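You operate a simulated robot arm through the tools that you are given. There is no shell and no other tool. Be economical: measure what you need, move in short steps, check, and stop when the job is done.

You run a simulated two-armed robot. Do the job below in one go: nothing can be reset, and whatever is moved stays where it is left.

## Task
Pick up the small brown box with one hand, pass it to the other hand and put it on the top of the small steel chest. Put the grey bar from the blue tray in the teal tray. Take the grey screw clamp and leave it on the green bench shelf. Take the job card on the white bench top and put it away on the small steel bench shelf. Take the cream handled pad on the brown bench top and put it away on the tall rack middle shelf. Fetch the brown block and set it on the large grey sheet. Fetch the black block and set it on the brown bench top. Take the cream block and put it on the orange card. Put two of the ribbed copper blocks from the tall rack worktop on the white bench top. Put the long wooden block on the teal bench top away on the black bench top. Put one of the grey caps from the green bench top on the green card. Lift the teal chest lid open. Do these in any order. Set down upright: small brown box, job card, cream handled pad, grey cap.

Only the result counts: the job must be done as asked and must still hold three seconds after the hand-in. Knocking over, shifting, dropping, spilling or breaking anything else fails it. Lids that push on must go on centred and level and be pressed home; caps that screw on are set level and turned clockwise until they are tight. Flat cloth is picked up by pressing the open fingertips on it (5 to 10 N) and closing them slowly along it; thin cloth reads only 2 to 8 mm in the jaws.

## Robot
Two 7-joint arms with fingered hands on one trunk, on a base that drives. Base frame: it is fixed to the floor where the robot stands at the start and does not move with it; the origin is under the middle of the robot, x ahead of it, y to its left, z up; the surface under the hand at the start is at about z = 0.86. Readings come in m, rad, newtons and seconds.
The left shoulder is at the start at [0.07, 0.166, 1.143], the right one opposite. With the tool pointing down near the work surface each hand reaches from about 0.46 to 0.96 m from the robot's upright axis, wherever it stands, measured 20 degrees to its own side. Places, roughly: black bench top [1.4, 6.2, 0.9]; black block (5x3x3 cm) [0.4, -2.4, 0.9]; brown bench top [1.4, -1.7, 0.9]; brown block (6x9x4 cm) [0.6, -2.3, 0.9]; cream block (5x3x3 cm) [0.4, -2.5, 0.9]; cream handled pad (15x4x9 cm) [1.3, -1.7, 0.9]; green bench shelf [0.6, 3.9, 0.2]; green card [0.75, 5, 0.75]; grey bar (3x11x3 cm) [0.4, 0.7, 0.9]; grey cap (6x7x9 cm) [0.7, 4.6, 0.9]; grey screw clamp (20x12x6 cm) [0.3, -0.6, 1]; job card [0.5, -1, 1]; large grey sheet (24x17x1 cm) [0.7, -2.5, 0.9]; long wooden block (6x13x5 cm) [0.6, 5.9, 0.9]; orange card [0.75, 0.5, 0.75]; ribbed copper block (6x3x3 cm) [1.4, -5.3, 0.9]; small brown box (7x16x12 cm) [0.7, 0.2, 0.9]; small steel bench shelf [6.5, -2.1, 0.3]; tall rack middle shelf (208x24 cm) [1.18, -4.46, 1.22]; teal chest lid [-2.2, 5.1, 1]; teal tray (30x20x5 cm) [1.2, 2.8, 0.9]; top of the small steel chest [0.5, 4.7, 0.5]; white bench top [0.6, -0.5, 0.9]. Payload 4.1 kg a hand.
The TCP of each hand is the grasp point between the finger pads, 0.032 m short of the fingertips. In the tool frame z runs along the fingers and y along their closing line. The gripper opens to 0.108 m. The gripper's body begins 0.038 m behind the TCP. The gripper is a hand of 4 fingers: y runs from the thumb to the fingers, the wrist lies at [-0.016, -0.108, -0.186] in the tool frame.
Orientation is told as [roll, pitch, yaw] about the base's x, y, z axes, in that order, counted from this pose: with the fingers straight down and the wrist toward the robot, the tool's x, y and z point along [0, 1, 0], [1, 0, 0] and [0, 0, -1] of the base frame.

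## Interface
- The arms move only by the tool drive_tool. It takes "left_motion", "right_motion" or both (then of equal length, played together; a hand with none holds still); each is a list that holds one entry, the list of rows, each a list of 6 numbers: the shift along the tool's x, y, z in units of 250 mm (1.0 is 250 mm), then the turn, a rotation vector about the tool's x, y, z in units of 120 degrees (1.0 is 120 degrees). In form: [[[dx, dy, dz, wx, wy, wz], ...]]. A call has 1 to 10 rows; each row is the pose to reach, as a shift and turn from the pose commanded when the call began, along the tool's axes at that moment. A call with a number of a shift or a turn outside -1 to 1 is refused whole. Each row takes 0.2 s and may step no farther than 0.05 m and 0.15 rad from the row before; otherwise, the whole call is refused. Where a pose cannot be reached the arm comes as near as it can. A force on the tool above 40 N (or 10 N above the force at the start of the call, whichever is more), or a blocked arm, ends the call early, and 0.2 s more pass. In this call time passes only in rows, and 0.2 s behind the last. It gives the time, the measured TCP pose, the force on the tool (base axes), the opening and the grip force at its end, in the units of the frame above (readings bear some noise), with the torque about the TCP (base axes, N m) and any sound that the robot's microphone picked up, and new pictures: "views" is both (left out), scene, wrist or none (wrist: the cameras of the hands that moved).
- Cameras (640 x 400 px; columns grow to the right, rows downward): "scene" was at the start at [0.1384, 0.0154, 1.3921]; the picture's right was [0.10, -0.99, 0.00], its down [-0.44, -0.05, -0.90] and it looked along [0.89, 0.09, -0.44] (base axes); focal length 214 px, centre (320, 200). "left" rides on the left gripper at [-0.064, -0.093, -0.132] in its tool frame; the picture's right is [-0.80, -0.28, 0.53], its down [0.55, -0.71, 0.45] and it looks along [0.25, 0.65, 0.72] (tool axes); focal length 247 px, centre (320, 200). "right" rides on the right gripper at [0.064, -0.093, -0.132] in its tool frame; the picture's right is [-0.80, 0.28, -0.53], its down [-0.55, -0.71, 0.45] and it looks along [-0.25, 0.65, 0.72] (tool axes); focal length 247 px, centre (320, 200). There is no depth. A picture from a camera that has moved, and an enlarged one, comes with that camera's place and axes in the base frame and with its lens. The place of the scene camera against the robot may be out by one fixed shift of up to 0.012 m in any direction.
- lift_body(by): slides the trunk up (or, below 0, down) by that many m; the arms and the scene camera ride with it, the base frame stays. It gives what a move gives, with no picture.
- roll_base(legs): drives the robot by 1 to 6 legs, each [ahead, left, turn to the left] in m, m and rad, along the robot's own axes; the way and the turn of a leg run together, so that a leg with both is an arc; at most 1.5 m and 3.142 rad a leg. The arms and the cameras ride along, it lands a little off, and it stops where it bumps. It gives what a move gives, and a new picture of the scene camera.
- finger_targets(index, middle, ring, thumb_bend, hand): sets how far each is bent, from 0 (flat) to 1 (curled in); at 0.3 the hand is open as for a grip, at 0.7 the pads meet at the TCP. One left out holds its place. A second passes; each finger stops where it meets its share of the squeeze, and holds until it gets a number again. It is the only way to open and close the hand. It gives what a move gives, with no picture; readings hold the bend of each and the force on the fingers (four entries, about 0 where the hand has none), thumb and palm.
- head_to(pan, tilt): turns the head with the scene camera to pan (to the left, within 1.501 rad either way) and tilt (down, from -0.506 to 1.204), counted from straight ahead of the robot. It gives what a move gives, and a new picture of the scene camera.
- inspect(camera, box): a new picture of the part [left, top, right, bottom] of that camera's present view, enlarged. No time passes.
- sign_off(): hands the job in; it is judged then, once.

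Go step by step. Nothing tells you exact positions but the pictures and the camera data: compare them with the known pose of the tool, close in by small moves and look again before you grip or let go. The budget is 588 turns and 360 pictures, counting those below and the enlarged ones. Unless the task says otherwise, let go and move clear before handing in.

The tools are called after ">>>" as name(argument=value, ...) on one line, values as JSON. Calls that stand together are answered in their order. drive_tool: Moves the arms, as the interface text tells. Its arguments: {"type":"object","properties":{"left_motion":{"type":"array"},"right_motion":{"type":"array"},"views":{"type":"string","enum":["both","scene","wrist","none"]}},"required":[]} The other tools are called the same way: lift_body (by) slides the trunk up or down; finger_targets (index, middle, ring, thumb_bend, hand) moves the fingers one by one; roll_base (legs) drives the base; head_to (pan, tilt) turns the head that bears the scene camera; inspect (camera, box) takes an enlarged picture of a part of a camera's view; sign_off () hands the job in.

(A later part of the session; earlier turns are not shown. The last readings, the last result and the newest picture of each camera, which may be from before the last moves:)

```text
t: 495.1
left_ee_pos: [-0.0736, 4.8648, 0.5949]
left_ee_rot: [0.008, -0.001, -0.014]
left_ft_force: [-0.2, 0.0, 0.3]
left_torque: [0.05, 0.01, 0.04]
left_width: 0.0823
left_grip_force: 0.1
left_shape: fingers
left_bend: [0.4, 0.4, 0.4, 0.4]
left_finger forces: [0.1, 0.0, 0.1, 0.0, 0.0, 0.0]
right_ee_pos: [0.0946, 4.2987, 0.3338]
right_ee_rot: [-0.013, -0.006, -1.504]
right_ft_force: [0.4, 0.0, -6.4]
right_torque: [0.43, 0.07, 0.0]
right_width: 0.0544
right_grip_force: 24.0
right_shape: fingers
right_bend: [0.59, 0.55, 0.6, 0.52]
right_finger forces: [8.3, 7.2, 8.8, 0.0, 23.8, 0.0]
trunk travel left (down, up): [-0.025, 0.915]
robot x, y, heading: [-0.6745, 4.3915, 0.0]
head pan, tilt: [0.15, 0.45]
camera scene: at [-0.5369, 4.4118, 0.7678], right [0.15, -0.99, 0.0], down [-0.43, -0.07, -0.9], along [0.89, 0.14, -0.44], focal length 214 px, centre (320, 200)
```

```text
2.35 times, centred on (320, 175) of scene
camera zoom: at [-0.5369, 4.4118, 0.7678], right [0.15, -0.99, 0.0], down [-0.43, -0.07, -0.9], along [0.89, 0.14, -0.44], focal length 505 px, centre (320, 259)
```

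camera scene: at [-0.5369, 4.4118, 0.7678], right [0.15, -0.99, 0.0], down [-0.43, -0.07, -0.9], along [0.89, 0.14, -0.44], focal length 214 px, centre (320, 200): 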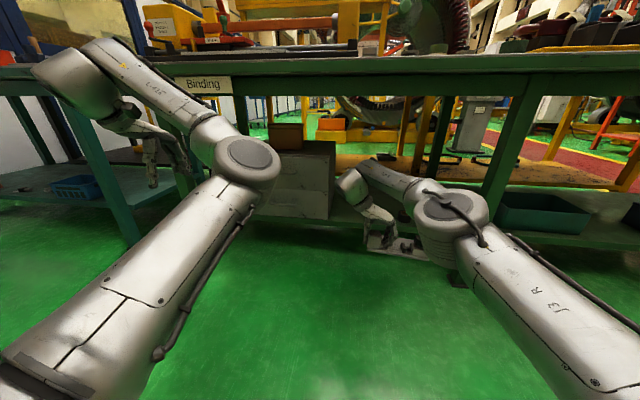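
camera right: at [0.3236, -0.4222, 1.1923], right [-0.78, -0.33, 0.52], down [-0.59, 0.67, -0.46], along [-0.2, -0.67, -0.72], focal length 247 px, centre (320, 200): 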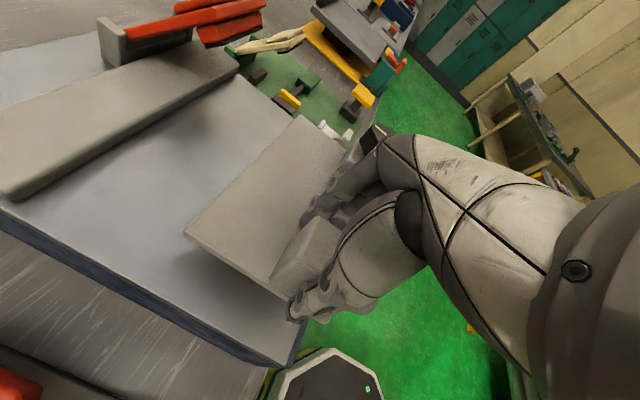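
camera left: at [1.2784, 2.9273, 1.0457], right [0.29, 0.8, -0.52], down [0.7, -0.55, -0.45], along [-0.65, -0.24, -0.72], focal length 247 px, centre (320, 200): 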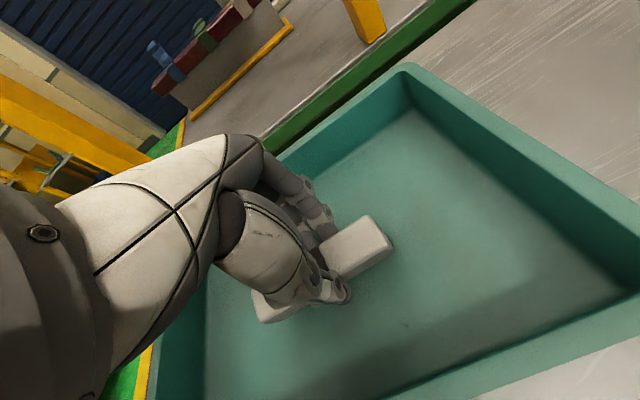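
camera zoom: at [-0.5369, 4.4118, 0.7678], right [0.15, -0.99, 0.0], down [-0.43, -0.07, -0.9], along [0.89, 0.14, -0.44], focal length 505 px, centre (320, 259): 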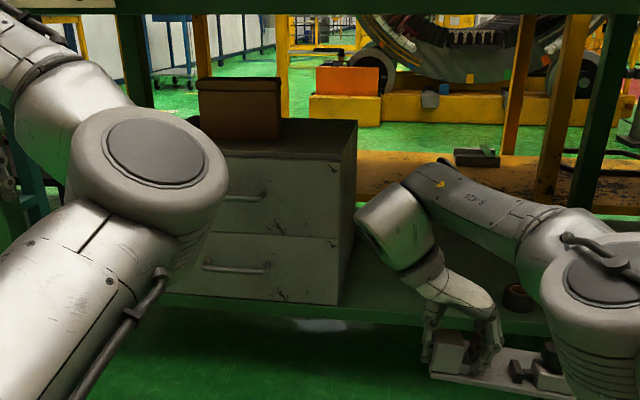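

The chest and box look unmoved. I shift a centimetre right and drive in again, 0.26 m.

>>> drive_tool(right_motion=[[[0, 0.04, 0, 0.0, 0.006, 0]]], views="none")

>>> roll_base(legs=[[0.19, 0, 0]])

>>> inspect(camera="right", box=[0, 0, 640, 400])

```text
t: 495.5
left_ee_pos: [-0.0736, 4.8647, 0.594]
left_ee_rot: [0.008, -0.003, -0.014]
left_ft_force: [0.2, 0.2, 0.8]
left_torque: [0.04, 0.01, 0.02]
left_width: 0.0825
left_grip_force: 0.0
left_shape: fingers
left_bend: [0.4, 0.4, 0.4, 0.4]
left_finger forces: [0.1, 0.0, 0.0, 0.0, 0.1, 0.0]
right_ee_pos: [0.0949, 4.2894, 0.3346]
right_ee_rot: [0.004, -0.006, -1.505]
right_ft_force: [-0.4, 0.2, -7.9]
right_torque: [0.44, 0.05, 0.01]
right_width: 0.0542
right_grip_force: 24.5
right_shape: fingers
right_bend: [0.59, 0.55, 0.6, 0.52]
right_finger forces: [8.3, 7.3, 8.9, 0.0, 23.7, 0.1]
trunk travel left (down, up): [-0.025, 0.915]
robot x, y, heading: [-0.6775, 4.3909, 0.005]
head pan, tilt: [0.15, 0.45]
```

```text
t: 497.0
left_ee_pos: [0.1117, 4.8645, 0.5947]
left_ee_rot: [0.008, -0.001, -0.012]
left_ft_force: [-0.2, 0.6, -0.4]
left_torque: [-0.03, 0.01, -0.02]
left_width: 0.0823
left_grip_force: 0.2
left_shape: fingers
left_bend: [0.4, 0.4, 0.4, 0.4]
left_finger forces: [0.1, 0.0, 0.1, 0.0, 0.0, 0.0]
right_ee_pos: [0.2805, 4.2891, 0.3342]
right_ee_rot: [0.001, -0.008, -1.505]
right_ft_force: [0.2, 0.9, -6.7]
right_torque: [0.42, 0.08, -0.01]
right_width: 0.0539
right_grip_force: 23.6
right_shape: fingers
right_bend: [0.59, 0.55, 0.6, 0.52]
right_finger forces: [8.2, 7.1, 8.8, 0.0, 23.6, 0.0]
trunk travel left (down, up): [-0.025, 0.915]
robot x, y, heading: [-0.4917, 4.3914, -0.002]
head pan, tilt: [0.15, 0.45]
camera scene: at [-0.3519, 4.4119, 0.7678], right [0.15, -0.99, 0.0], down [-0.43, -0.07, -0.9], along [0.89, 0.14, -0.44], focal length 214 px, centre (320, 200)
```

scene: 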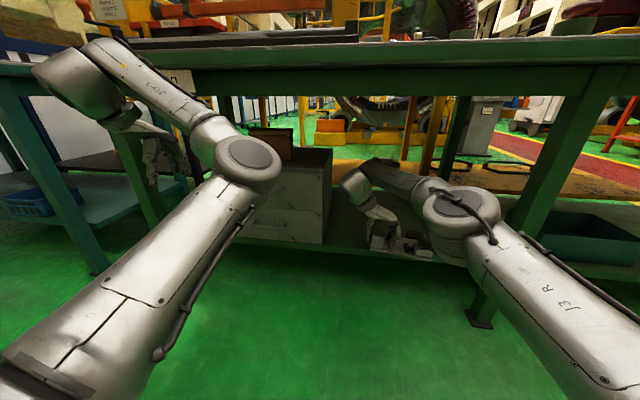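

```text
1.00 times, centred on (320, 200) of right (not enlarged: the box is as wide or as high as the picture)
camera zoom: at [0.3399, 4.3865, 0.4635], right [-0.78, -0.33, 0.53], down [-0.59, 0.67, -0.45], along [-0.2, -0.67, -0.71], focal length 247 px, centre (320, 200)
```

zoom: 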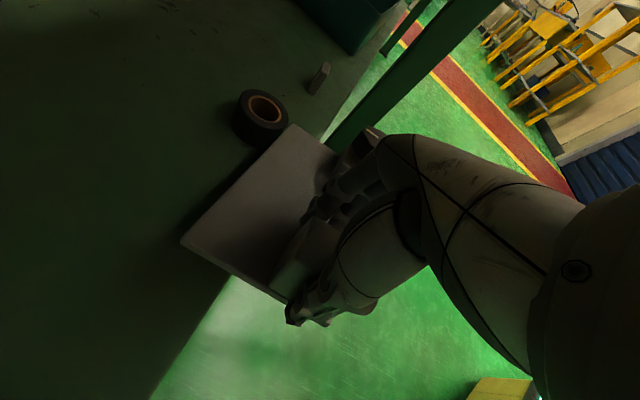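

The tape roll is in the way of the far end; I turn the hand back to yaw 0 so that the clamp points into the shelf instead, clearing both roll and chest.

>>> drive_tool(right_motion=[[[0, 0.01, -0.12, 0, 0, -0.07], [0, 0.02, -0.14, 0, 0, -0.14], [0, 0.03, -0.14, 0, 0, -0.21], [0, 0.04, -0.14, 0, 0, -0.28], [0, 0.06, -0.14, 0, 0, -0.35], [0, 0.08, -0.14, 0, 0, -0.42], [0, 0.1, -0.14, 0, 0, -0.49], [0, 0.12, -0.14, 0, 0, -0.56], [0, 0.14, -0.14, 0, 0, -0.63], [0, 0.15, -0.14, 0, 0, -0.7]]], views="both")

```text
t: 499.2
left_ee_pos: [0.1119, 4.8652, 0.5952]
left_ee_rot: [0.007, -0.001, -0.014]
left_ft_force: [-0.3, 0.4, -0.4]
left_torque: [-0.01, -0.01, 0.0]
left_width: 0.0824
left_grip_force: 0.1
left_shape: fingers
left_bend: [0.4, 0.4, 0.4, 0.4]
left_finger forces: [0.0, 0.1, 0.0, 0.0, 0.0, 0.1]
right_ee_pos: [0.2837, 4.2512, 0.3692]
right_ee_rot: [-0.007, -0.003, -0.036]
right_ft_force: [0.0, 0.5, -5.7]
right_torque: [-0.01, 0.43, 0.02]
right_width: 0.0539
right_grip_force: 23.6
right_shape: fingers
right_bend: [0.6, 0.55, 0.6, 0.52]
right_finger forces: [8.1, 7.1, 9.0, 0.0, 23.5, 0.1]
trunk travel left (down, up): [-0.025, 0.915]
robot x, y, heading: [-0.4888, 4.389, -0.006]
head pan, tilt: [0.15, 0.45]
camera scene: at [-0.3519, 4.412, 0.7678], right [0.15, -0.99, 0.0], down [-0.43, -0.07, -0.9], along [0.89, 0.14, -0.44], focal length 214 px, centre (320, 200)
camera right: at [0.1942, 4.3204, 0.4984], right [0.25, -0.8, 0.54], down [-0.72, -0.53, -0.45], along [0.64, -0.28, -0.72], focal length 247 px, centre (320, 200)
```

scene: 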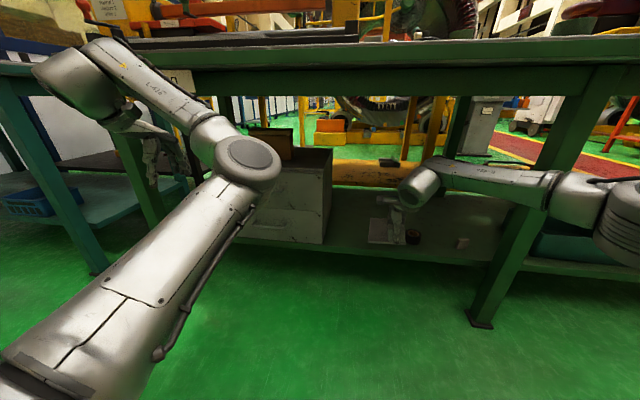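
right: 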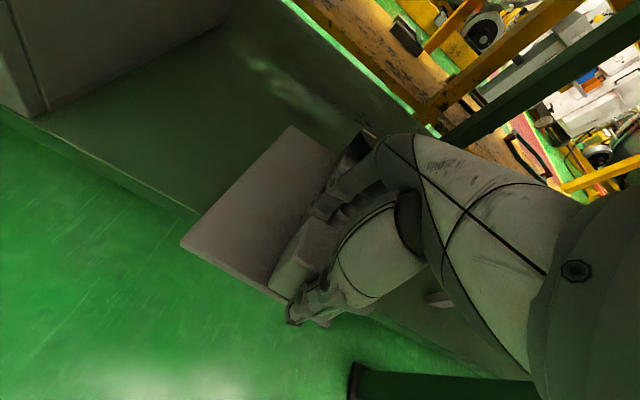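

Now forward 9 cm and down.

>>> drive_tool(right_motion=[[[0, 0.12, 0, 0, 0, 0], [0, 0.24, 0, 0, 0, 0], [0, 0.36, 0, 0, 0, 0], [0, 0.36, 0.12, 0, 0, 0], [0, 0.36, 0.24, 0, 0, 0]]], views="both")

```text
t: 500.4
left_ee_pos: [0.112, 4.8646, 0.5962]
left_ee_rot: [0.007, -0.003, -0.015]
left_ft_force: [0.0, 0.0, -0.8]
left_torque: [0.03, 0.01, 0.04]
left_width: 0.0823
left_grip_force: 0.1
left_shape: fingers
left_bend: [0.4, 0.4, 0.4, 0.4]
left_finger forces: [0.0, 0.1, 0.1, 0.1, 0.0, 0.0]
right_ee_pos: [0.3745, 4.2498, 0.3118]
right_ee_rot: [-0.006, -0.003, -0.038]
right_ft_force: [1.0, -0.3, -4.3]
right_torque: [0.14, -0.06, -0.05]
right_width: 0.0543
right_grip_force: 25.1
right_shape: fingers
right_bend: [0.6, 0.55, 0.6, 0.51]
right_finger forces: [9.2, 7.7, 8.5, 0.0, 24.1, 0.0]
trunk travel left (down, up): [-0.025, 0.915]
robot x, y, heading: [-0.4909, 4.3941, 0.0]
head pan, tilt: [0.15, 0.45]
camera scene: at [-0.3522, 4.4119, 0.768], right [0.15, -0.99, 0.0], down [-0.43, -0.07, -0.9], along [0.89, 0.14, -0.44], focal length 214 px, centre (320, 200)
camera right: at [0.2851, 4.3179, 0.441], right [0.25, -0.81, 0.54], down [-0.72, -0.52, -0.45], along [0.64, -0.28, -0.71], focal length 247 px, centre (320, 200)
```

scene: 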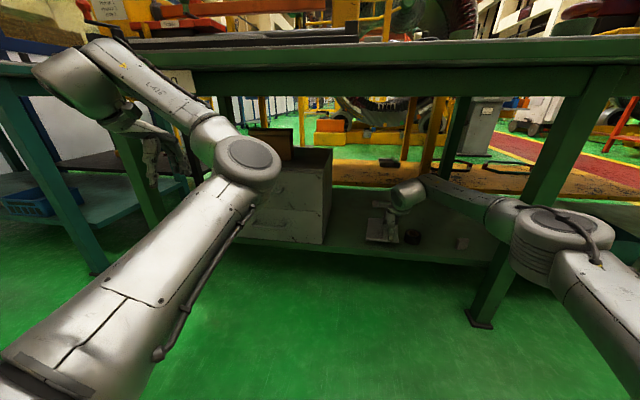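
right: 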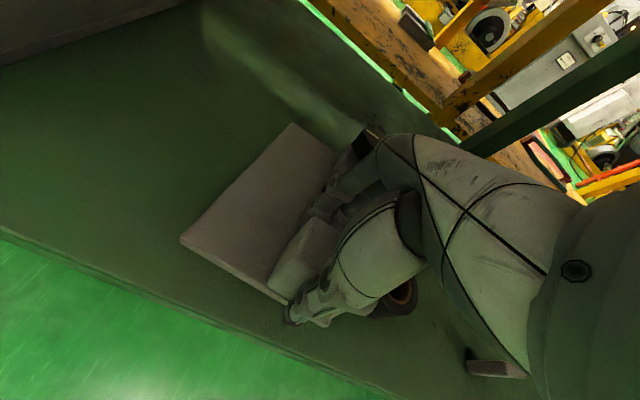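

The far end is starting to touch; lowering gently.

>>> drive_tool(right_motion=[[[0, 0, 0.02, 0, 0, 0], [0, 0, 0.04, 0, 0, 0], [0, 0, 0.06, 0, 0, 0]]], views="none")

```text
t: 501.2
left_ee_pos: [0.1115, 4.8653, 0.5956]
left_ee_rot: [0.007, -0.003, -0.014]
left_ft_force: [0.3, 0.2, -1.0]
left_torque: [0.02, 0.01, -0.05]
left_width: 0.0825
left_grip_force: 0.1
left_shape: fingers
left_bend: [0.4, 0.4, 0.4, 0.4]
left_finger forces: [0.0, 0.0, 0.0, 0.0, 0.0, 0.1]
right_ee_pos: [0.3757, 4.2484, 0.2973]
right_ee_rot: [-0.007, -0.003, -0.036]
right_ft_force: [-1.4, -0.6, -0.3]
right_torque: [0.38, -0.6, 0.09]
right_width: 0.0541
right_grip_force: 26.1
right_shape: fingers
right_bend: [0.61, 0.55, 0.6, 0.51]
right_finger forces: [9.7, 8.4, 7.5, 0.0, 27.3, 0.1]
trunk travel left (down, up): [-0.025, 0.915]
robot x, y, heading: [-0.489, 4.3956, 0.001]
head pan, tilt: [0.15, 0.45]
```

>>> drive_tool(right_motion=[[[0, 0, 0.02, 0, 0, 0], [0, 0, 0.04, 0, 0, 0], [0, 0, 0.06, 0, 0, 0]]], views="none")

```text
t: 502.0
left_ee_pos: [0.11, 4.8647, 0.5972]
left_ee_rot: [0.005, -0.006, -0.014]
left_ft_force: [0.1, 0.2, -0.9]
left_torque: [0.01, -0.01, -0.01]
left_width: 0.0826
left_grip_force: 0.1
left_shape: fingers
left_bend: [0.4, 0.4, 0.4, 0.4]
left_finger forces: [0.1, 0.1, 0.0, 0.0, 0.1, 0.0]
right_ee_pos: [0.3745, 4.2502, 0.284]
right_ee_rot: [-0.005, -0.007, -0.039]
right_ft_force: [-3.0, -1.3, 10.8]
right_torque: [0.04, -2.18, 0.09]
right_width: 0.0551
right_grip_force: 39.1
right_shape: fingers
right_bend: [0.62, 0.54, 0.6, 0.51]
right_finger forces: [21.8, 10.6, 10.1, 0.0, 35.1, 0.1]
trunk travel left (down, up): [-0.025, 0.915]
robot x, y, heading: [-0.4876, 4.3905, 0.002]
head pan, tilt: [0.15, 0.45]
```

>>> drive_tool(right_motion=[[[0, 0, 0.016, 0, 0, 0], [0, 0, 0.028, 0, 0, 0]]], views="none")

>>> finger_targets(hand="right", index=0.4, middle=0.4, ring=0.4, thumb_bend=0.3)

>>> drive_tool(right_motion=[[[0, 0, -0.06, 0, 0, 0], [0, 0, -0.15, 0, 0, 0], [0, 0, -0.3, 0, 0, 0], [0, -0.1, -0.36, 0, 0, 0], [0, -0.26, -0.36, 0, 0, 0]]], views="both")

```text
t: 502.7
left_ee_pos: [0.1082, 4.8651, 0.5973]
left_ee_rot: [0.007, -0.009, -0.014]
left_ft_force: [0.2, -0.3, 0.1]
left_torque: [0.03, -0.04, 0.01]
left_width: 0.0823
left_grip_force: 0.0
left_shape: fingers
left_bend: [0.4, 0.4, 0.4, 0.4]
left_finger forces: [0.0, 0.1, 0.1, 0.0, 0.0, 0.0]
right_ee_pos: [0.3751, 4.249, 0.2855]
right_ee_rot: [0.0, -0.017, -0.039]
right_ft_force: [-3.2, 1.1, 19.2]
right_torque: [-0.04, -1.48, -0.03]
right_width: 0.0551
right_grip_force: 35.8
right_shape: fingers
right_bend: [0.64, 0.54, 0.6, 0.51]
right_finger forces: [19.2, 9.5, 9.4, 0.0, 33.2, 0.1]
trunk travel left (down, up): [-0.025, 0.915]
robot x, y, heading: [-0.49, 4.3911, -0.003]
head pan, tilt: [0.15, 0.45]
stopped in row 2 (right hand): the force on the tool passed its limit at 41 N (the readings are from after the stop); the commanded pose is now the measured one
```

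```text
t: 503.7
left_ee_pos: [0.1097, 4.8656, 0.5979]
left_ee_rot: [0.005, -0.006, -0.014]
left_ft_force: [0.0, 0.0, -0.2]
left_torque: [0.01, 0.01, 0.02]
left_width: 0.0824
left_grip_force: 0.1
left_shape: fingers
left_bend: [0.4, 0.4, 0.4, 0.4]
left_finger forces: [0.1, 0.1, 0.1, 0.1, 0.0, 0.0]
right_ee_pos: [0.3745, 4.2493, 0.2819]
right_ee_rot: [-0.004, -0.013, -0.037]
right_ft_force: [-0.2, 2.9, 25.2]
right_torque: [-0.24, -1.19, 0.09]
right_width: 0.0955
right_grip_force: 12.7
right_shape: fingers
right_bend: [0.4, 0.37, 0.4, 0.3]
right_finger forces: [0.1, 24.6, 0.0, 0.0, 0.0, 0.1]
trunk travel left (down, up): [-0.025, 0.915]
robot x, y, heading: [-0.4908, 4.3897, 0.005]
head pan, tilt: [0.15, 0.45]
```

```text
t: 504.9
left_ee_pos: [0.1106, 4.8649, 0.5953]
left_ee_rot: [0.007, -0.005, -0.013]
left_ft_force: [-0.4, -1.3, -1.6]
left_torque: [-0.01, -0.02, -0.01]
left_width: 0.0821
left_grip_force: 0.0
left_shape: fingers
left_bend: [0.4, 0.4, 0.4, 0.4]
left_finger forces: [0.0, 0.0, 0.0, 0.1, 0.0, 0.0]
right_ee_pos: [0.3088, 4.2522, 0.3706]
right_ee_rot: [-0.004, -0.009, -0.038]
right_ft_force: [-0.5, -0.3, 0.0]
right_torque: [-0.01, 0.0, 0.02]
right_width: 0.0954
right_grip_force: 0.0
right_shape: fingers
right_bend: [0.4, 0.4, 0.4, 0.3]
right_finger forces: [0.1, 0.1, 0.1, 0.0, 0.0, 0.0]
trunk travel left (down, up): [-0.025, 0.915]
robot x, y, heading: [-0.4919, 4.3927, 0.002]
head pan, tilt: [0.15, 0.45]
camera scene: at [-0.3525, 4.4121, 0.768], right [0.15, -0.99, 0.0], down [-0.43, -0.07, -0.9], along [0.89, 0.14, -0.44], focal length 214 px, centre (320, 200)
camera right: at [0.2177, 4.3202, 0.4993], right [0.25, -0.81, 0.54], down [-0.72, -0.52, -0.45], along [0.65, -0.28, -0.71], focal length 247 px, centre (320, 200)
```

scene: 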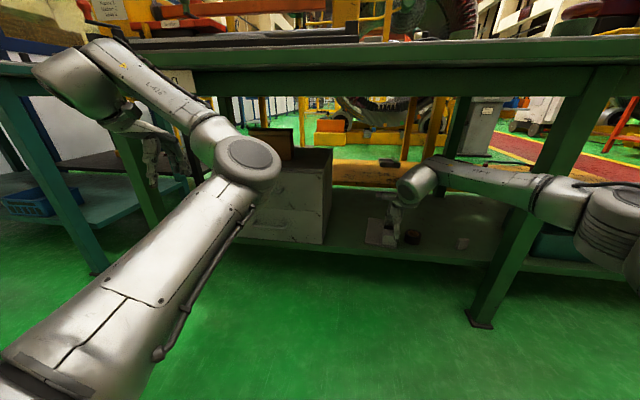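
right: 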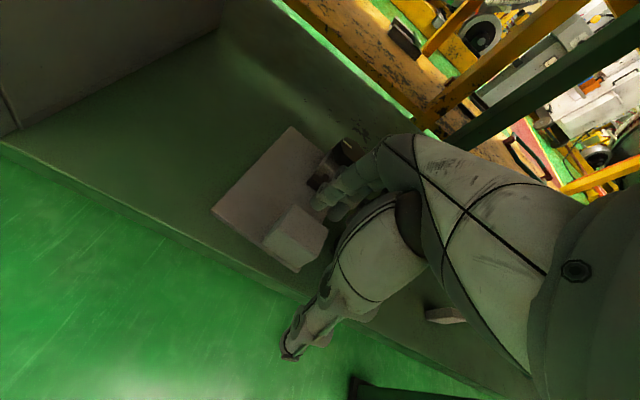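

The clamp lies on the shelf. I back out, raise the trunk and head south to the blocks bench.

>>> roll_base(legs=[[-0.4, 0, 0]])

>>> lift_body(by=0.4)

>>> lift_body(by=0.3)

>>> drive_tool(right_motion=[[[0, 0, -0.12, 0, 0, 0], [0, 0, -0.24, 0, 0, 0], [0, 0, -0.36, 0, 0, 0], [0, 0, -0.48, 0, 0, 0], [0, 0, -0.6, 0, 0, 0], [0, 0, -0.7, 0, 0, 0]]], views="none")

>>> roll_base(legs=[[0, -1.45, 0], [0, -1.45, 0], [0, -1.45, 0], [0, -1.45, 0], [0, -0.8, 0]])

```text
t: 507.4
left_ee_pos: [-0.2949, 4.8623, 0.5961]
left_ee_rot: [0.007, -0.001, -0.019]
left_ft_force: [-0.3, 1.0, -0.1]
left_torque: [-0.02, -0.02, 0.02]
left_width: 0.0827
left_grip_force: 0.0
left_shape: fingers
left_bend: [0.4, 0.4, 0.4, 0.4]
left_finger forces: [0.0, 0.0, 0.0, 0.1, 0.0, 0.0]
right_ee_pos: [-0.1002, 4.2488, 0.3702]
right_ee_rot: [-0.001, -0.009, -0.041]
right_ft_force: [0.8, 1.0, 0.1]
right_torque: [0.0, 0.03, 0.03]
right_width: 0.0953
right_grip_force: 0.1
right_shape: fingers
right_bend: [0.4, 0.4, 0.4, 0.3]
right_finger forces: [0.1, 0.0, 0.0, 0.1, 0.1, 0.1]
trunk travel left (down, up): [-0.025, 0.915]
robot x, y, heading: [-0.8991, 4.3915, -0.003]
head pan, tilt: [0.15, 0.45]
camera scene: at [-0.7601, 4.412, 0.768], right [0.15, -0.99, 0.0], down [-0.43, -0.06, -0.9], along [0.89, 0.13, -0.44], focal length 214 px, centre (320, 200)
```

scene: 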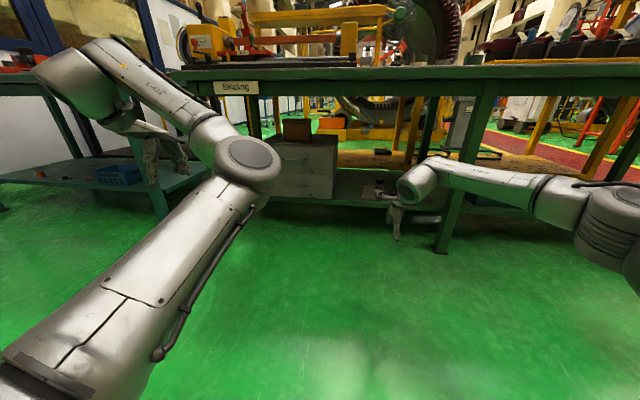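

```text
t: 511.3
left_ee_pos: [-0.2943, 4.8624, 0.9955]
left_ee_rot: [0.007, 0.0, -0.018]
left_ft_force: [1.0, 0.5, 0.0]
left_torque: [-0.01, -0.01, -0.01]
left_width: 0.0823
left_grip_force: 0.1
left_shape: fingers
left_bend: [0.4, 0.4, 0.4, 0.4]
left_finger forces: [0.1, 0.0, 0.0, 0.1, 0.0, 0.0]
right_ee_pos: [-0.0988, 4.2486, 0.7702]
right_ee_rot: [-0.003, -0.008, -0.041]
right_ft_force: [0.1, 0.5, -0.1]
right_torque: [0.0, -0.01, 0.02]
right_width: 0.0955
right_grip_force: 0.1
right_shape: fingers
right_bend: [0.4, 0.4, 0.4, 0.3]
right_finger forces: [0.1, 0.1, 0.0, 0.0, 0.0, 0.1]
trunk travel left (down, up): [-0.425, 0.515]
robot x, y, heading: [-0.8989, 4.392, -0.004]
head pan, tilt: [0.15, 0.45]
```

```text
t: 514.3
left_ee_pos: [-0.2946, 4.863, 1.2964]
left_ee_rot: [0.006, -0.003, -0.021]
left_ft_force: [0.2, -0.6, 0.9]
left_torque: [-0.03, 0.0, -0.02]
left_width: 0.0824
left_grip_force: 0.0
left_shape: fingers
left_bend: [0.4, 0.4, 0.4, 0.4]
left_finger forces: [0.0, 0.0, 0.0, 0.0, 0.1, 0.0]
right_ee_pos: [-0.0989, 4.2495, 1.07]
right_ee_rot: [-0.002, -0.009, -0.043]
right_ft_force: [-0.3, 0.3, 0.9]
right_torque: [0.0, -0.01, 0.0]
right_width: 0.0953
right_grip_force: 0.1
right_shape: fingers
right_bend: [0.4, 0.4, 0.4, 0.3]
right_finger forces: [0.0, 0.0, 0.0, 0.0, 0.0, 0.0]
trunk travel left (down, up): [-0.725, 0.215]
robot x, y, heading: [-0.8979, 4.3916, -0.005]
head pan, tilt: [0.15, 0.45]
```

```text
t: 515.7
left_ee_pos: [-0.2963, 4.8635, 1.2955]
left_ee_rot: [0.005, -0.005, -0.019]
left_ft_force: [0.8, 0.0, -0.4]
left_torque: [-0.03, -0.01, 0.02]
left_width: 0.0823
left_grip_force: 0.1
left_shape: fingers
left_bend: [0.4, 0.4, 0.4, 0.4]
left_finger forces: [0.1, 0.0, 0.0, 0.0, 0.1, 0.0]
right_ee_pos: [-0.1015, 4.2508, 1.2449]
right_ee_rot: [-0.001, -0.009, -0.042]
right_ft_force: [1.0, 0.7, 0.5]
right_torque: [0.01, 0.04, 0.0]
right_width: 0.0954
right_grip_force: 0.0
right_shape: fingers
right_bend: [0.4, 0.4, 0.4, 0.3]
right_finger forces: [0.0, 0.0, 0.1, 0.0, 0.0, 0.0]
trunk travel left (down, up): [-0.725, 0.215]
robot x, y, heading: [-0.8989, 4.3904, -0.004]
head pan, tilt: [0.15, 0.45]
```

```text
t: 547.1
left_ee_pos: [-0.3058, -1.7233, 1.2952]
left_ee_rot: [0.006, -0.002, -0.022]
left_ft_force: [0.3, -0.9, 0.0]
left_torque: [0.02, 0.0, 0.0]
left_width: 0.0825
left_grip_force: 0.1
left_shape: fingers
left_bend: [0.4, 0.4, 0.4, 0.4]
left_finger forces: [0.1, 0.0, 0.1, 0.1, 0.1, 0.0]
right_ee_pos: [-0.116, -2.3377, 1.2453]
right_ee_rot: [-0.001, -0.01, -0.047]
right_ft_force: [1.0, 0.7, 0.5]
right_torque: [-0.01, 0.03, 0.0]
right_width: 0.0953
right_grip_force: 0.2
right_shape: fingers
right_bend: [0.4, 0.4, 0.4, 0.3]
right_finger forces: [0.1, 0.0, 0.0, 0.0, 0.0, 0.0]
trunk travel left (down, up): [-0.725, 0.215]
robot x, y, heading: [-0.9161, -2.193, -0.004]
head pan, tilt: [0.15, 0.45]
camera scene: at [-0.7736, -2.1714, 1.468], right [0.14, -0.99, 0.0], down [-0.43, -0.06, -0.9], along [0.89, 0.13, -0.44], focal length 214 px, centre (320, 200)
```

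scene: 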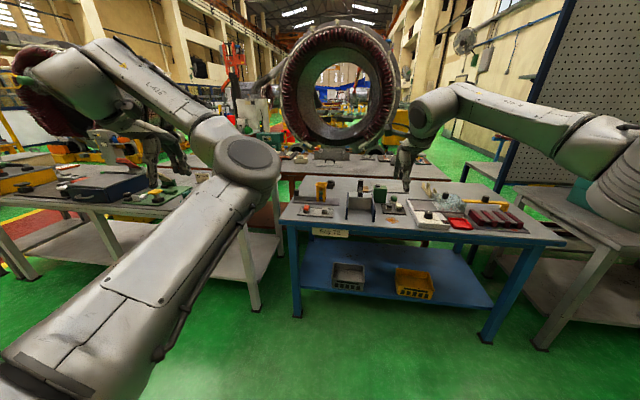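

Blue bench ahead. I drive closer and look down on it.

>>> roll_base(legs=[[0.45, -0.05, 0]])

>>> head_to(pan=-0.05, tilt=0.6)

>>> inspect(camera="scene", box=[240, 130, 480, 280])

```text
t: 549.9
left_ee_pos: [0.1412, -1.7778, 1.2958]
left_ee_rot: [0.006, -0.002, -0.023]
left_ft_force: [-0.6, -0.1, -0.9]
left_torque: [-0.01, 0.05, 0.0]
left_width: 0.0826
left_grip_force: 0.2
left_shape: fingers
left_bend: [0.4, 0.4, 0.4, 0.4]
left_finger forces: [0.0, 0.0, 0.0, 0.0, 0.0, 0.1]
right_ee_pos: [0.3317, -2.3934, 1.2464]
right_ee_rot: [-0.003, -0.009, -0.05]
right_ft_force: [-1.4, -0.7, 0.1]
right_torque: [0.0, -0.03, -0.02]
right_width: 0.0953
right_grip_force: 0.1
right_shape: fingers
right_bend: [0.4, 0.4, 0.4, 0.3]
right_finger forces: [0.0, 0.1, 0.0, 0.0, 0.0, 0.0]
trunk travel left (down, up): [-0.725, 0.215]
robot x, y, heading: [-0.4611, -2.2427, -0.009]
head pan, tilt: [0.15, 0.45]
camera scene: at [-0.3261, -2.2262, 1.4681], right [0.14, -0.99, 0.0], down [-0.43, -0.06, -0.9], along [0.89, 0.13, -0.43], focal length 214 px, centre (320, 200)
```

scene: 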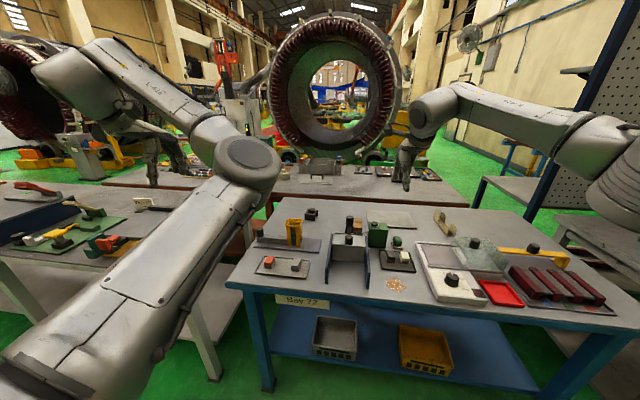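

```text
t: 550.6
left_ee_pos: [0.1432, -1.7782, 1.2956]
left_ee_rot: [0.008, -0.002, -0.026]
left_ft_force: [0.6, 0.4, 0.1]
left_torque: [0.02, 0.03, 0.04]
left_width: 0.0823
left_grip_force: 0.1
left_shape: fingers
left_bend: [0.4, 0.4, 0.4, 0.4]
left_finger forces: [0.1, 0.0, 0.0, 0.1, 0.0, 0.0]
right_ee_pos: [0.3329, -2.3926, 1.2451]
right_ee_rot: [0.0, -0.008, -0.048]
right_ft_force: [0.4, 0.3, 0.2]
right_torque: [0.0, -0.04, -0.02]
right_width: 0.0953
right_grip_force: 0.1
right_shape: fingers
right_bend: [0.4, 0.4, 0.4, 0.3]
right_finger forces: [0.1, 0.1, 0.1, 0.0, 0.0, 0.0]
trunk travel left (down, up): [-0.725, 0.215]
robot x, y, heading: [-0.4617, -2.2455, -0.009]
head pan, tilt: [-0.051, 0.6]
camera scene: at [-0.3274, -2.2445, 1.4544], right [-0.06, -1.0, 0.0], down [-0.56, 0.03, -0.82], along [0.82, -0.05, -0.57], focal length 214 px, centre (320, 200)
```

scene: 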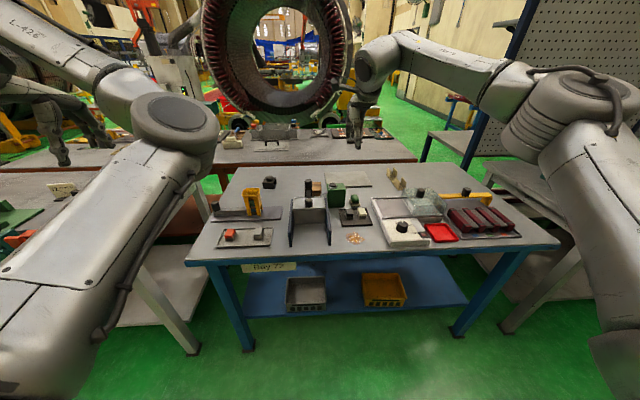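

```text
2.67 times, centred on (360, 205) of scene
camera zoom: at [-0.3274, -2.2445, 1.4544], right [-0.06, -1.0, 0.0], down [-0.56, 0.03, -0.82], along [0.82, -0.05, -0.57], focal length 572 px, centre (213, 187)
```

zoom: 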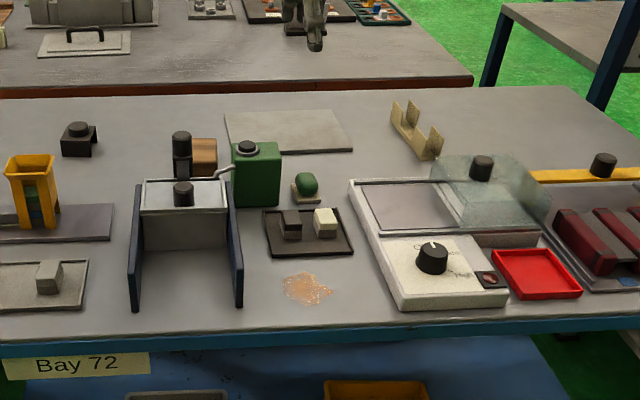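

>>> inspect(camera="right", box=[0, 0, 640, 400])

>>> inspect(camera="scene", box=[280, 170, 380, 250])

```text
1.00 times, centred on (320, 200) of right (not enlarged: the box is as wide or as high as the picture)
camera zoom: at [0.2433, -2.3237, 1.374], right [0.24, -0.81, 0.54], down [-0.73, -0.52, -0.45], along [0.64, -0.28, -0.71], focal length 247 px, centre (320, 200)
```

zoom: 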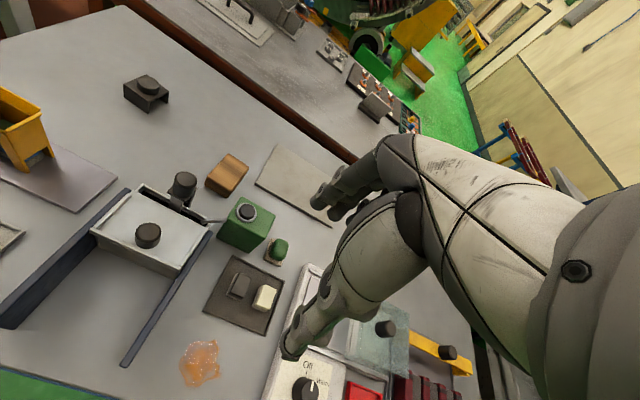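

```text
5.00 times, centred on (330, 210) of scene
camera zoom: at [-0.3274, -2.2445, 1.4544], right [-0.06, -1.0, 0.0], down [-0.56, 0.03, -0.82], along [0.82, -0.05, -0.57], focal length 1072 px, centre (270, 150)
```

zoom: 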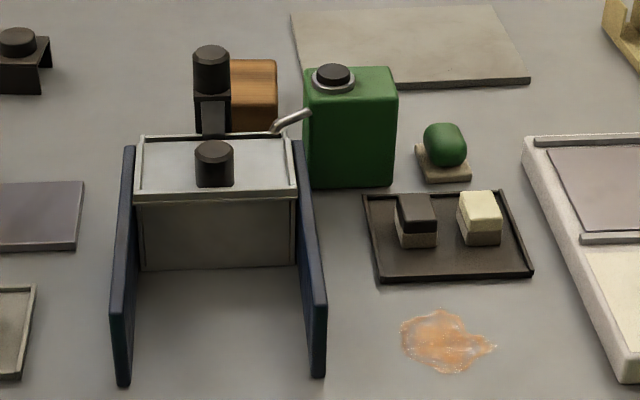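

Brown block: centre ≈[0.585, −2.284], long axis along x; the grey sheet: centre ≈[0.71, −2.455]. I move closer.

>>> roll_base(legs=[[0.32, 0.09, 0.009]])

>>> drive_tool(right_motion=[[[0, -0.05, 0, 0, 0, 0.07], [0.02, -0.1, 0, 0, 0, 0.14], [0.03, -0.15, 0, 0, 0, 0.21], [0.05, -0.2, 0, 0, 0, 0.28], [0.06, -0.25, 0, 0, 0, 0.35], [0.08, -0.26, 0, 0, 0, 0.42], [0.09, -0.27, 0, 0, 0, 0.49], [0.11, -0.28, 0, 0, 0, 0.56], [0.12, -0.28, 0, 0, 0, 0.63], [0.13, -0.28, 0, 0, 0, 0.7]]], views="both")

```text
t: 552.8
left_ee_pos: [0.4545, -1.6862, 1.2963]
left_ee_rot: [0.006, -0.003, -0.017]
left_ft_force: [0.1, 0.1, -0.1]
left_torque: [0.01, 0.01, 0.0]
left_width: 0.0823
left_grip_force: 0.0
left_shape: fingers
left_bend: [0.4, 0.4, 0.4, 0.4]
left_finger forces: [0.1, 0.1, 0.0, 0.0, 0.0, 0.0]
right_ee_pos: [0.6499, -2.2982, 1.2463]
right_ee_rot: [-0.003, -0.01, -0.04]
right_ft_force: [0.2, 0.2, -0.9]
right_torque: [0.02, 0.01, 0.01]
right_width: 0.0957
right_grip_force: 0.0
right_shape: fingers
right_bend: [0.4, 0.4, 0.4, 0.3]
right_finger forces: [0.0, 0.0, 0.1, 0.0, 0.0, 0.1]
trunk travel left (down, up): [-0.725, 0.215]
robot x, y, heading: [-0.1476, -2.1543, -0.006]
head pan, tilt: [-0.051, 0.6]
camera scene: at [-0.0127, -2.1557, 1.4546], right [-0.05, -1.0, 0.0], down [-0.56, 0.03, -0.83], along [0.82, -0.04, -0.56], focal length 214 px, centre (320, 200)
```

scene: 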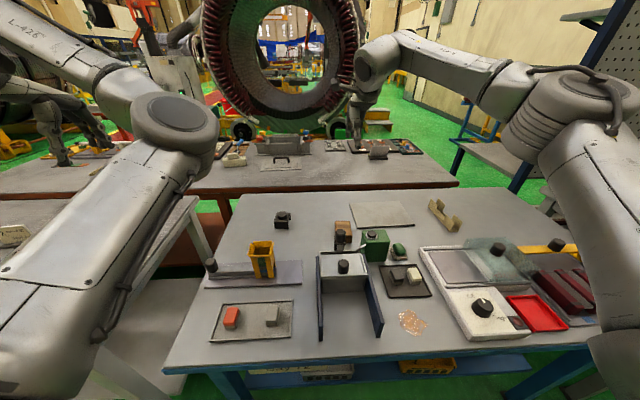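

```text
t: 555.0
left_ee_pos: [0.4564, -1.685, 1.2953]
left_ee_rot: [0.006, -0.005, -0.016]
left_ft_force: [0.1, 0.4, -0.3]
left_torque: [0.02, 0.01, 0.03]
left_width: 0.0824
left_grip_force: 0.1
left_shape: fingers
left_bend: [0.4, 0.4, 0.4, 0.4]
left_finger forces: [0.0, 0.0, 0.0, 0.1, 0.1, 0.0]
right_ee_pos: [0.582, -2.2622, 1.2453]
right_ee_rot: [0.008, -0.004, -1.509]
right_ft_force: [0.3, -0.4, -0.7]
right_torque: [-0.04, -0.03, -0.02]
right_width: 0.0952
right_grip_force: 0.1
right_shape: fingers
right_bend: [0.4, 0.4, 0.4, 0.3]
right_finger forces: [0.0, 0.1, 0.0, 0.0, 0.0, 0.0]
trunk travel left (down, up): [-0.725, 0.215]
robot x, y, heading: [-0.1434, -2.1567, -0.005]
head pan, tilt: [-0.051, 0.6]
camera scene: at [-0.0116, -2.1544, 1.4544], right [-0.05, -1.0, 0.0], down [-0.56, 0.03, -0.82], along [0.82, -0.04, -0.57], focal length 214 px, centre (320, 200)
camera right: at [0.6397, -2.165, 1.3755], right [-0.78, -0.33, 0.53], down [-0.59, 0.67, -0.46], along [-0.2, -0.67, -0.72], focal length 247 px, centre (320, 200)
```

scene: 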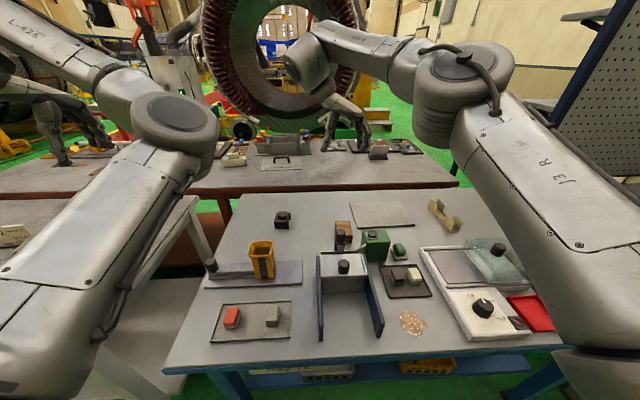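
right: 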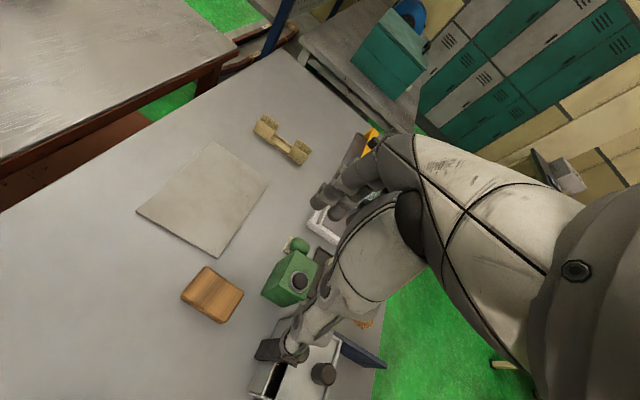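

Block now measured at [0.602, −2.278]. I align and go down.

>>> drive_tool(right_motion=[[[0.05, 0.035, 0.1, 0, 0, 0.015], [0.11, 0.07, 0.2, 0, 0, 0.03], [0.11, 0.07, 0.36, 0, 0, 0.03], [0.11, 0.07, 0.52, 0, 0, 0.03], [0.11, 0.07, 0.68, 0, 0, 0.03], [0.11, 0.07, 0.84, 0, 0, 0.03], [0.11, 0.07, 1, 0, 0, 0.03]]], views="wrist")

```text
t: 556.5
left_ee_pos: [0.4562, -1.6854, 1.2953]
left_ee_rot: [0.007, -0.002, -0.017]
left_ft_force: [-0.4, -0.8, -0.5]
left_torque: [0.0, 0.01, -0.02]
left_width: 0.0822
left_grip_force: 0.2
left_shape: fingers
left_bend: [0.4, 0.4, 0.4, 0.4]
left_finger forces: [0.0, 0.0, 0.0, 0.0, 0.0, 0.1]
right_ee_pos: [0.6127, -2.2761, 0.9948]
right_ee_rot: [0.008, -0.001, -1.57]
right_ft_force: [0.6, -0.2, -0.5]
right_torque: [0.0, 0.01, 0.01]
right_width: 0.0957
right_grip_force: 0.1
right_shape: fingers
right_bend: [0.4, 0.4, 0.4, 0.3]
right_finger forces: [0.0, 0.1, 0.0, 0.1, 0.0, 0.0]
trunk travel left (down, up): [-0.725, 0.215]
robot x, y, heading: [-0.1485, -2.1573, -0.003]
head pan, tilt: [-0.051, 0.6]
camera right: at [0.6771, -2.1833, 1.1248], right [-0.8, -0.28, 0.53], down [-0.55, 0.7, -0.45], along [-0.24, -0.65, -0.72], focal length 247 px, centre (320, 200)
```

right: 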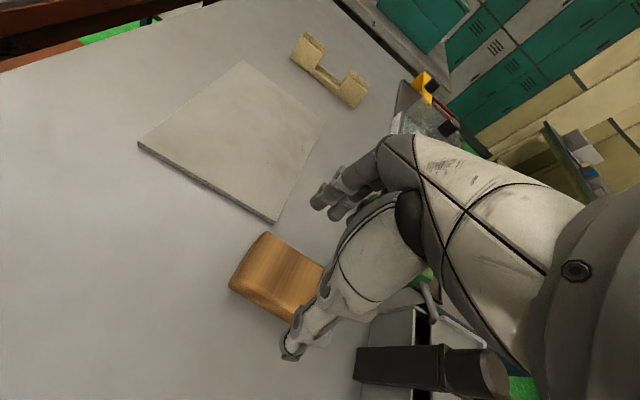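

>>> drive_tool(right_motion=[[[0, 0, 0.14, 0, 0, 0], [0, 0, 0.26, 0, 0, 0], [0, 0, 0.31, 0, 0, 0]]], views="none")

>>> finger_targets(hand="right", index=0.72, middle=0.72, ring=0.72, thumb_bend=0.72)

>>> drive_tool(right_motion=[[[0, 0, -0.05, 0, 0, 0], [0, 0, -0.15, 0, 0, 0], [0, 0, -0.3, 0, 0, 0], [0, 0, -0.46, 0, 0, 0], [0, 0, -0.62, 0, 0, 0]]], views="wrist")

```text
t: 557.4
left_ee_pos: [0.4551, -1.687, 1.2963]
left_ee_rot: [0.006, -0.004, -0.017]
left_ft_force: [1.1, -0.5, -0.9]
left_torque: [-0.01, 0.0, -0.02]
left_width: 0.0826
left_grip_force: 0.1
left_shape: fingers
left_bend: [0.4, 0.4, 0.4, 0.4]
left_finger forces: [0.0, 0.1, 0.1, 0.0, 0.0, 0.0]
right_ee_pos: [0.6119, -2.2796, 0.9183]
right_ee_rot: [0.01, -0.002, -1.569]
right_ft_force: [-0.6, -0.5, 0.9]
right_torque: [0.0, 0.03, 0.0]
right_width: 0.0956
right_grip_force: 0.1
right_shape: fingers
right_bend: [0.4, 0.4, 0.4, 0.3]
right_finger forces: [0.0, 0.0, 0.0, 0.1, 0.1, 0.0]
trunk travel left (down, up): [-0.725, 0.215]
robot x, y, heading: [-0.1457, -2.1581, -0.004]
head pan, tilt: [-0.051, 0.6]
```

```text
t: 558.4
left_ee_pos: [0.4554, -1.6858, 1.2956]
left_ee_rot: [0.006, -0.003, -0.016]
left_ft_force: [0.3, -1.0, -0.6]
left_torque: [0.0, 0.0, 0.01]
left_width: 0.0824
left_grip_force: 0.0
left_shape: fingers
left_bend: [0.4, 0.4, 0.4, 0.4]
left_finger forces: [0.0, 0.0, 0.0, 0.0, 0.0, 0.0]
right_ee_pos: [0.6121, -2.2794, 0.9187]
right_ee_rot: [0.008, -0.001, -1.57]
right_ft_force: [-1.2, 0.3, 0.7]
right_torque: [-0.05, -0.04, 0.01]
right_width: 0.0593
right_grip_force: 23.0
right_shape: fingers
right_bend: [0.68, 0.64, 0.64, 0.4]
right_finger forces: [7.8, 7.5, 7.2, 0.0, 22.6, 0.1]
trunk travel left (down, up): [-0.725, 0.215]
robot x, y, heading: [-0.1497, -2.1569, -0.003]
head pan, tilt: [-0.051, 0.6]
```

```text
t: 559.5
left_ee_pos: [0.455, -1.6842, 1.2961]
left_ee_rot: [0.009, -0.004, -0.016]
left_ft_force: [-0.3, 0.0, -0.8]
left_torque: [-0.02, 0.03, 0.0]
left_width: 0.0825
left_grip_force: 0.2
left_shape: fingers
left_bend: [0.4, 0.4, 0.4, 0.4]
left_finger forces: [0.1, 0.1, 0.0, 0.0, 0.1, 0.1]
right_ee_pos: [0.6108, -2.2796, 1.0746]
right_ee_rot: [0.007, -0.003, -1.57]
right_ft_force: [0.0, -0.5, -1.2]
right_torque: [-0.05, -0.07, -0.03]
right_width: 0.0593
right_grip_force: 22.7
right_shape: fingers
right_bend: [0.68, 0.64, 0.64, 0.4]
right_finger forces: [7.7, 7.5, 7.2, 0.1, 22.5, 0.1]
trunk travel left (down, up): [-0.725, 0.215]
robot x, y, heading: [-0.1485, -2.156, 0.002]
head pan, tilt: [-0.051, 0.6]
camera right: at [0.6744, -2.1869, 1.205], right [-0.8, -0.28, 0.53], down [-0.55, 0.7, -0.45], along [-0.24, -0.65, -0.72], focal length 247 px, centre (320, 200)
```

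right: 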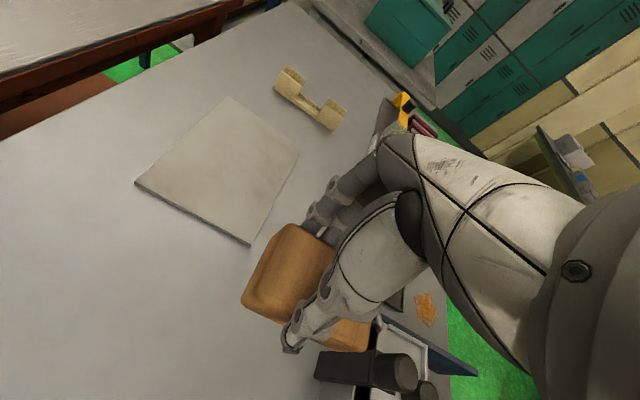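

Held. I move it over the grey sheet, turning the hand partly back.

>>> drive_tool(right_motion=[[[0.05, 0.08, 0, 0, 0, -0.05], [0.1, 0.16, 0, 0, 0, -0.1], [0.15, 0.24, 0, 0, 0, -0.15], [0.2, 0.32, 0, 0, 0, -0.2], [0.25, 0.4, 0, 0, 0, -0.25], [0.29, 0.48, 0, 0, 0, -0.3], [0.33, 0.56, 0, 0, 0, -0.35], [0.36, 0.63, 0, 0, 0, -0.4], [0.37, 0.68, 0, 0, 0, -0.45]]], views="both")

```text
t: 561.5
left_ee_pos: [0.4549, -1.6862, 1.2967]
left_ee_rot: [0.007, -0.003, -0.016]
left_ft_force: [0.2, -0.2, 0.4]
left_torque: [0.04, -0.02, 0.01]
left_width: 0.0823
left_grip_force: 0.1
left_shape: fingers
left_bend: [0.4, 0.4, 0.4, 0.4]
left_finger forces: [0.0, 0.1, 0.1, 0.0, 0.0, 0.1]
right_ee_pos: [0.7042, -2.4504, 1.0728]
right_ee_rot: [0.007, -0.008, -0.624]
right_ft_force: [-0.5, 0.9, -1.1]
right_torque: [0.02, -0.04, -0.02]
right_width: 0.0593
right_grip_force: 22.6
right_shape: fingers
right_bend: [0.68, 0.64, 0.64, 0.4]
right_finger forces: [7.8, 7.4, 7.2, 0.0, 22.3, 0.0]
trunk travel left (down, up): [-0.725, 0.215]
robot x, y, heading: [-0.1499, -2.16, -0.001]
head pan, tilt: [-0.051, 0.6]
camera scene: at [-0.0117, -2.1568, 1.4544], right [-0.05, -1.0, 0.0], down [-0.56, 0.03, -0.82], along [0.82, -0.04, -0.57], focal length 214 px, centre (320, 200)
camera right: at [0.6661, -2.3436, 1.2028], right [-0.24, -0.81, 0.53], down [-0.89, -0.03, -0.46], along [0.39, -0.58, -0.71], focal length 247 px, centre (320, 200)
```

scene: 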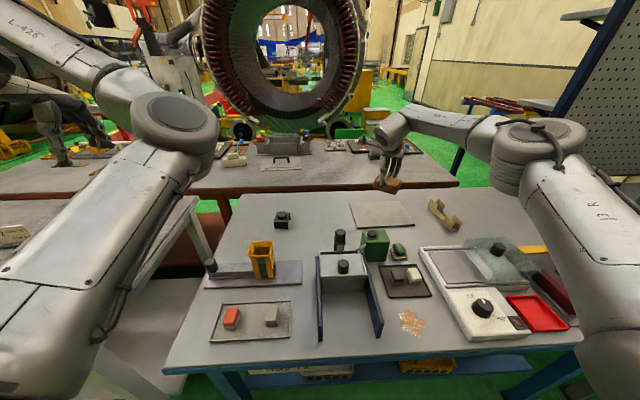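
right: 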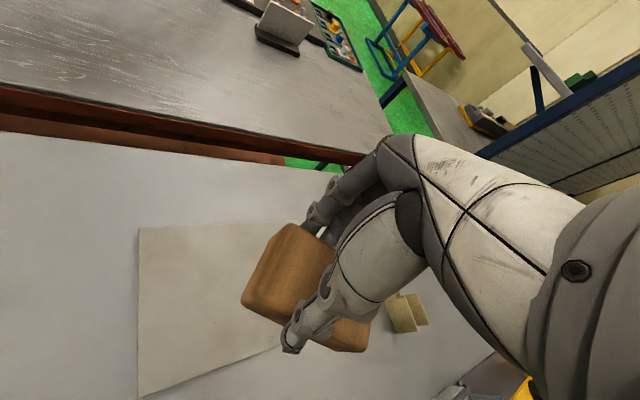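

Over the sheet. Lowering.

>>> drive_tool(right_motion=[[[0, 0, 0.16, 0, 0, 0], [0, 0, 0.32, 0, 0, 0], [0, 0, 0.46, 0, 0, 0], [0, 0, 0.54, 0, 0, 0], [0, 0, 0.57, 0, 0, 0]]], views="none")

```text
t: 562.8
left_ee_pos: [0.4555, -1.6852, 1.2959]
left_ee_rot: [0.007, -0.003, -0.017]
left_ft_force: [0.2, 1.2, -0.6]
left_torque: [0.0, -0.01, -0.01]
left_width: 0.0825
left_grip_force: 0.1
left_shape: fingers
left_bend: [0.4, 0.4, 0.4, 0.4]
left_finger forces: [0.1, 0.0, 0.0, 0.0, 0.0, 0.0]
right_ee_pos: [0.7062, -2.4499, 0.9318]
right_ee_rot: [0.004, -0.009, -0.625]
right_ft_force: [0.8, -0.3, -2.3]
right_torque: [-0.03, -0.05, 0.0]
right_width: 0.0592
right_grip_force: 22.2
right_shape: fingers
right_bend: [0.68, 0.64, 0.64, 0.4]
right_finger forces: [7.8, 7.3, 7.1, 0.0, 22.2, 0.0]
trunk travel left (down, up): [-0.725, 0.215]
robot x, y, heading: [-0.1487, -2.1566, -0.007]
head pan, tilt: [-0.051, 0.6]
```

>>> drive_tool(right_motion=[[[0, 0, 0.015, 0, 0, 0], [0, 0, 0.03, 0, 0, 0]]], views="none")

```text
t: 563.4
left_ee_pos: [0.4542, -1.6859, 1.2967]
left_ee_rot: [0.008, -0.004, -0.016]
left_ft_force: [0.3, -0.5, -0.2]
left_torque: [0.02, 0.0, -0.03]
left_width: 0.0826
left_grip_force: 0.0
left_shape: fingers
left_bend: [0.4, 0.4, 0.4, 0.4]
left_finger forces: [0.0, 0.0, 0.1, 0.0, 0.1, 0.0]
right_ee_pos: [0.7047, -2.4495, 0.9264]
right_ee_rot: [0.005, -0.009, -0.628]
right_ft_force: [2.6, -1.6, 6.4]
right_torque: [0.1, 0.15, -0.01]
right_width: 0.0595
right_grip_force: 22.7
right_shape: fingers
right_bend: [0.68, 0.64, 0.64, 0.4]
right_finger forces: [8.3, 8.0, 7.6, 0.0, 22.5, 0.0]
trunk travel left (down, up): [-0.725, 0.215]
robot x, y, heading: [-0.1478, -2.1554, -0.0]
head pan, tilt: [-0.051, 0.6]
```

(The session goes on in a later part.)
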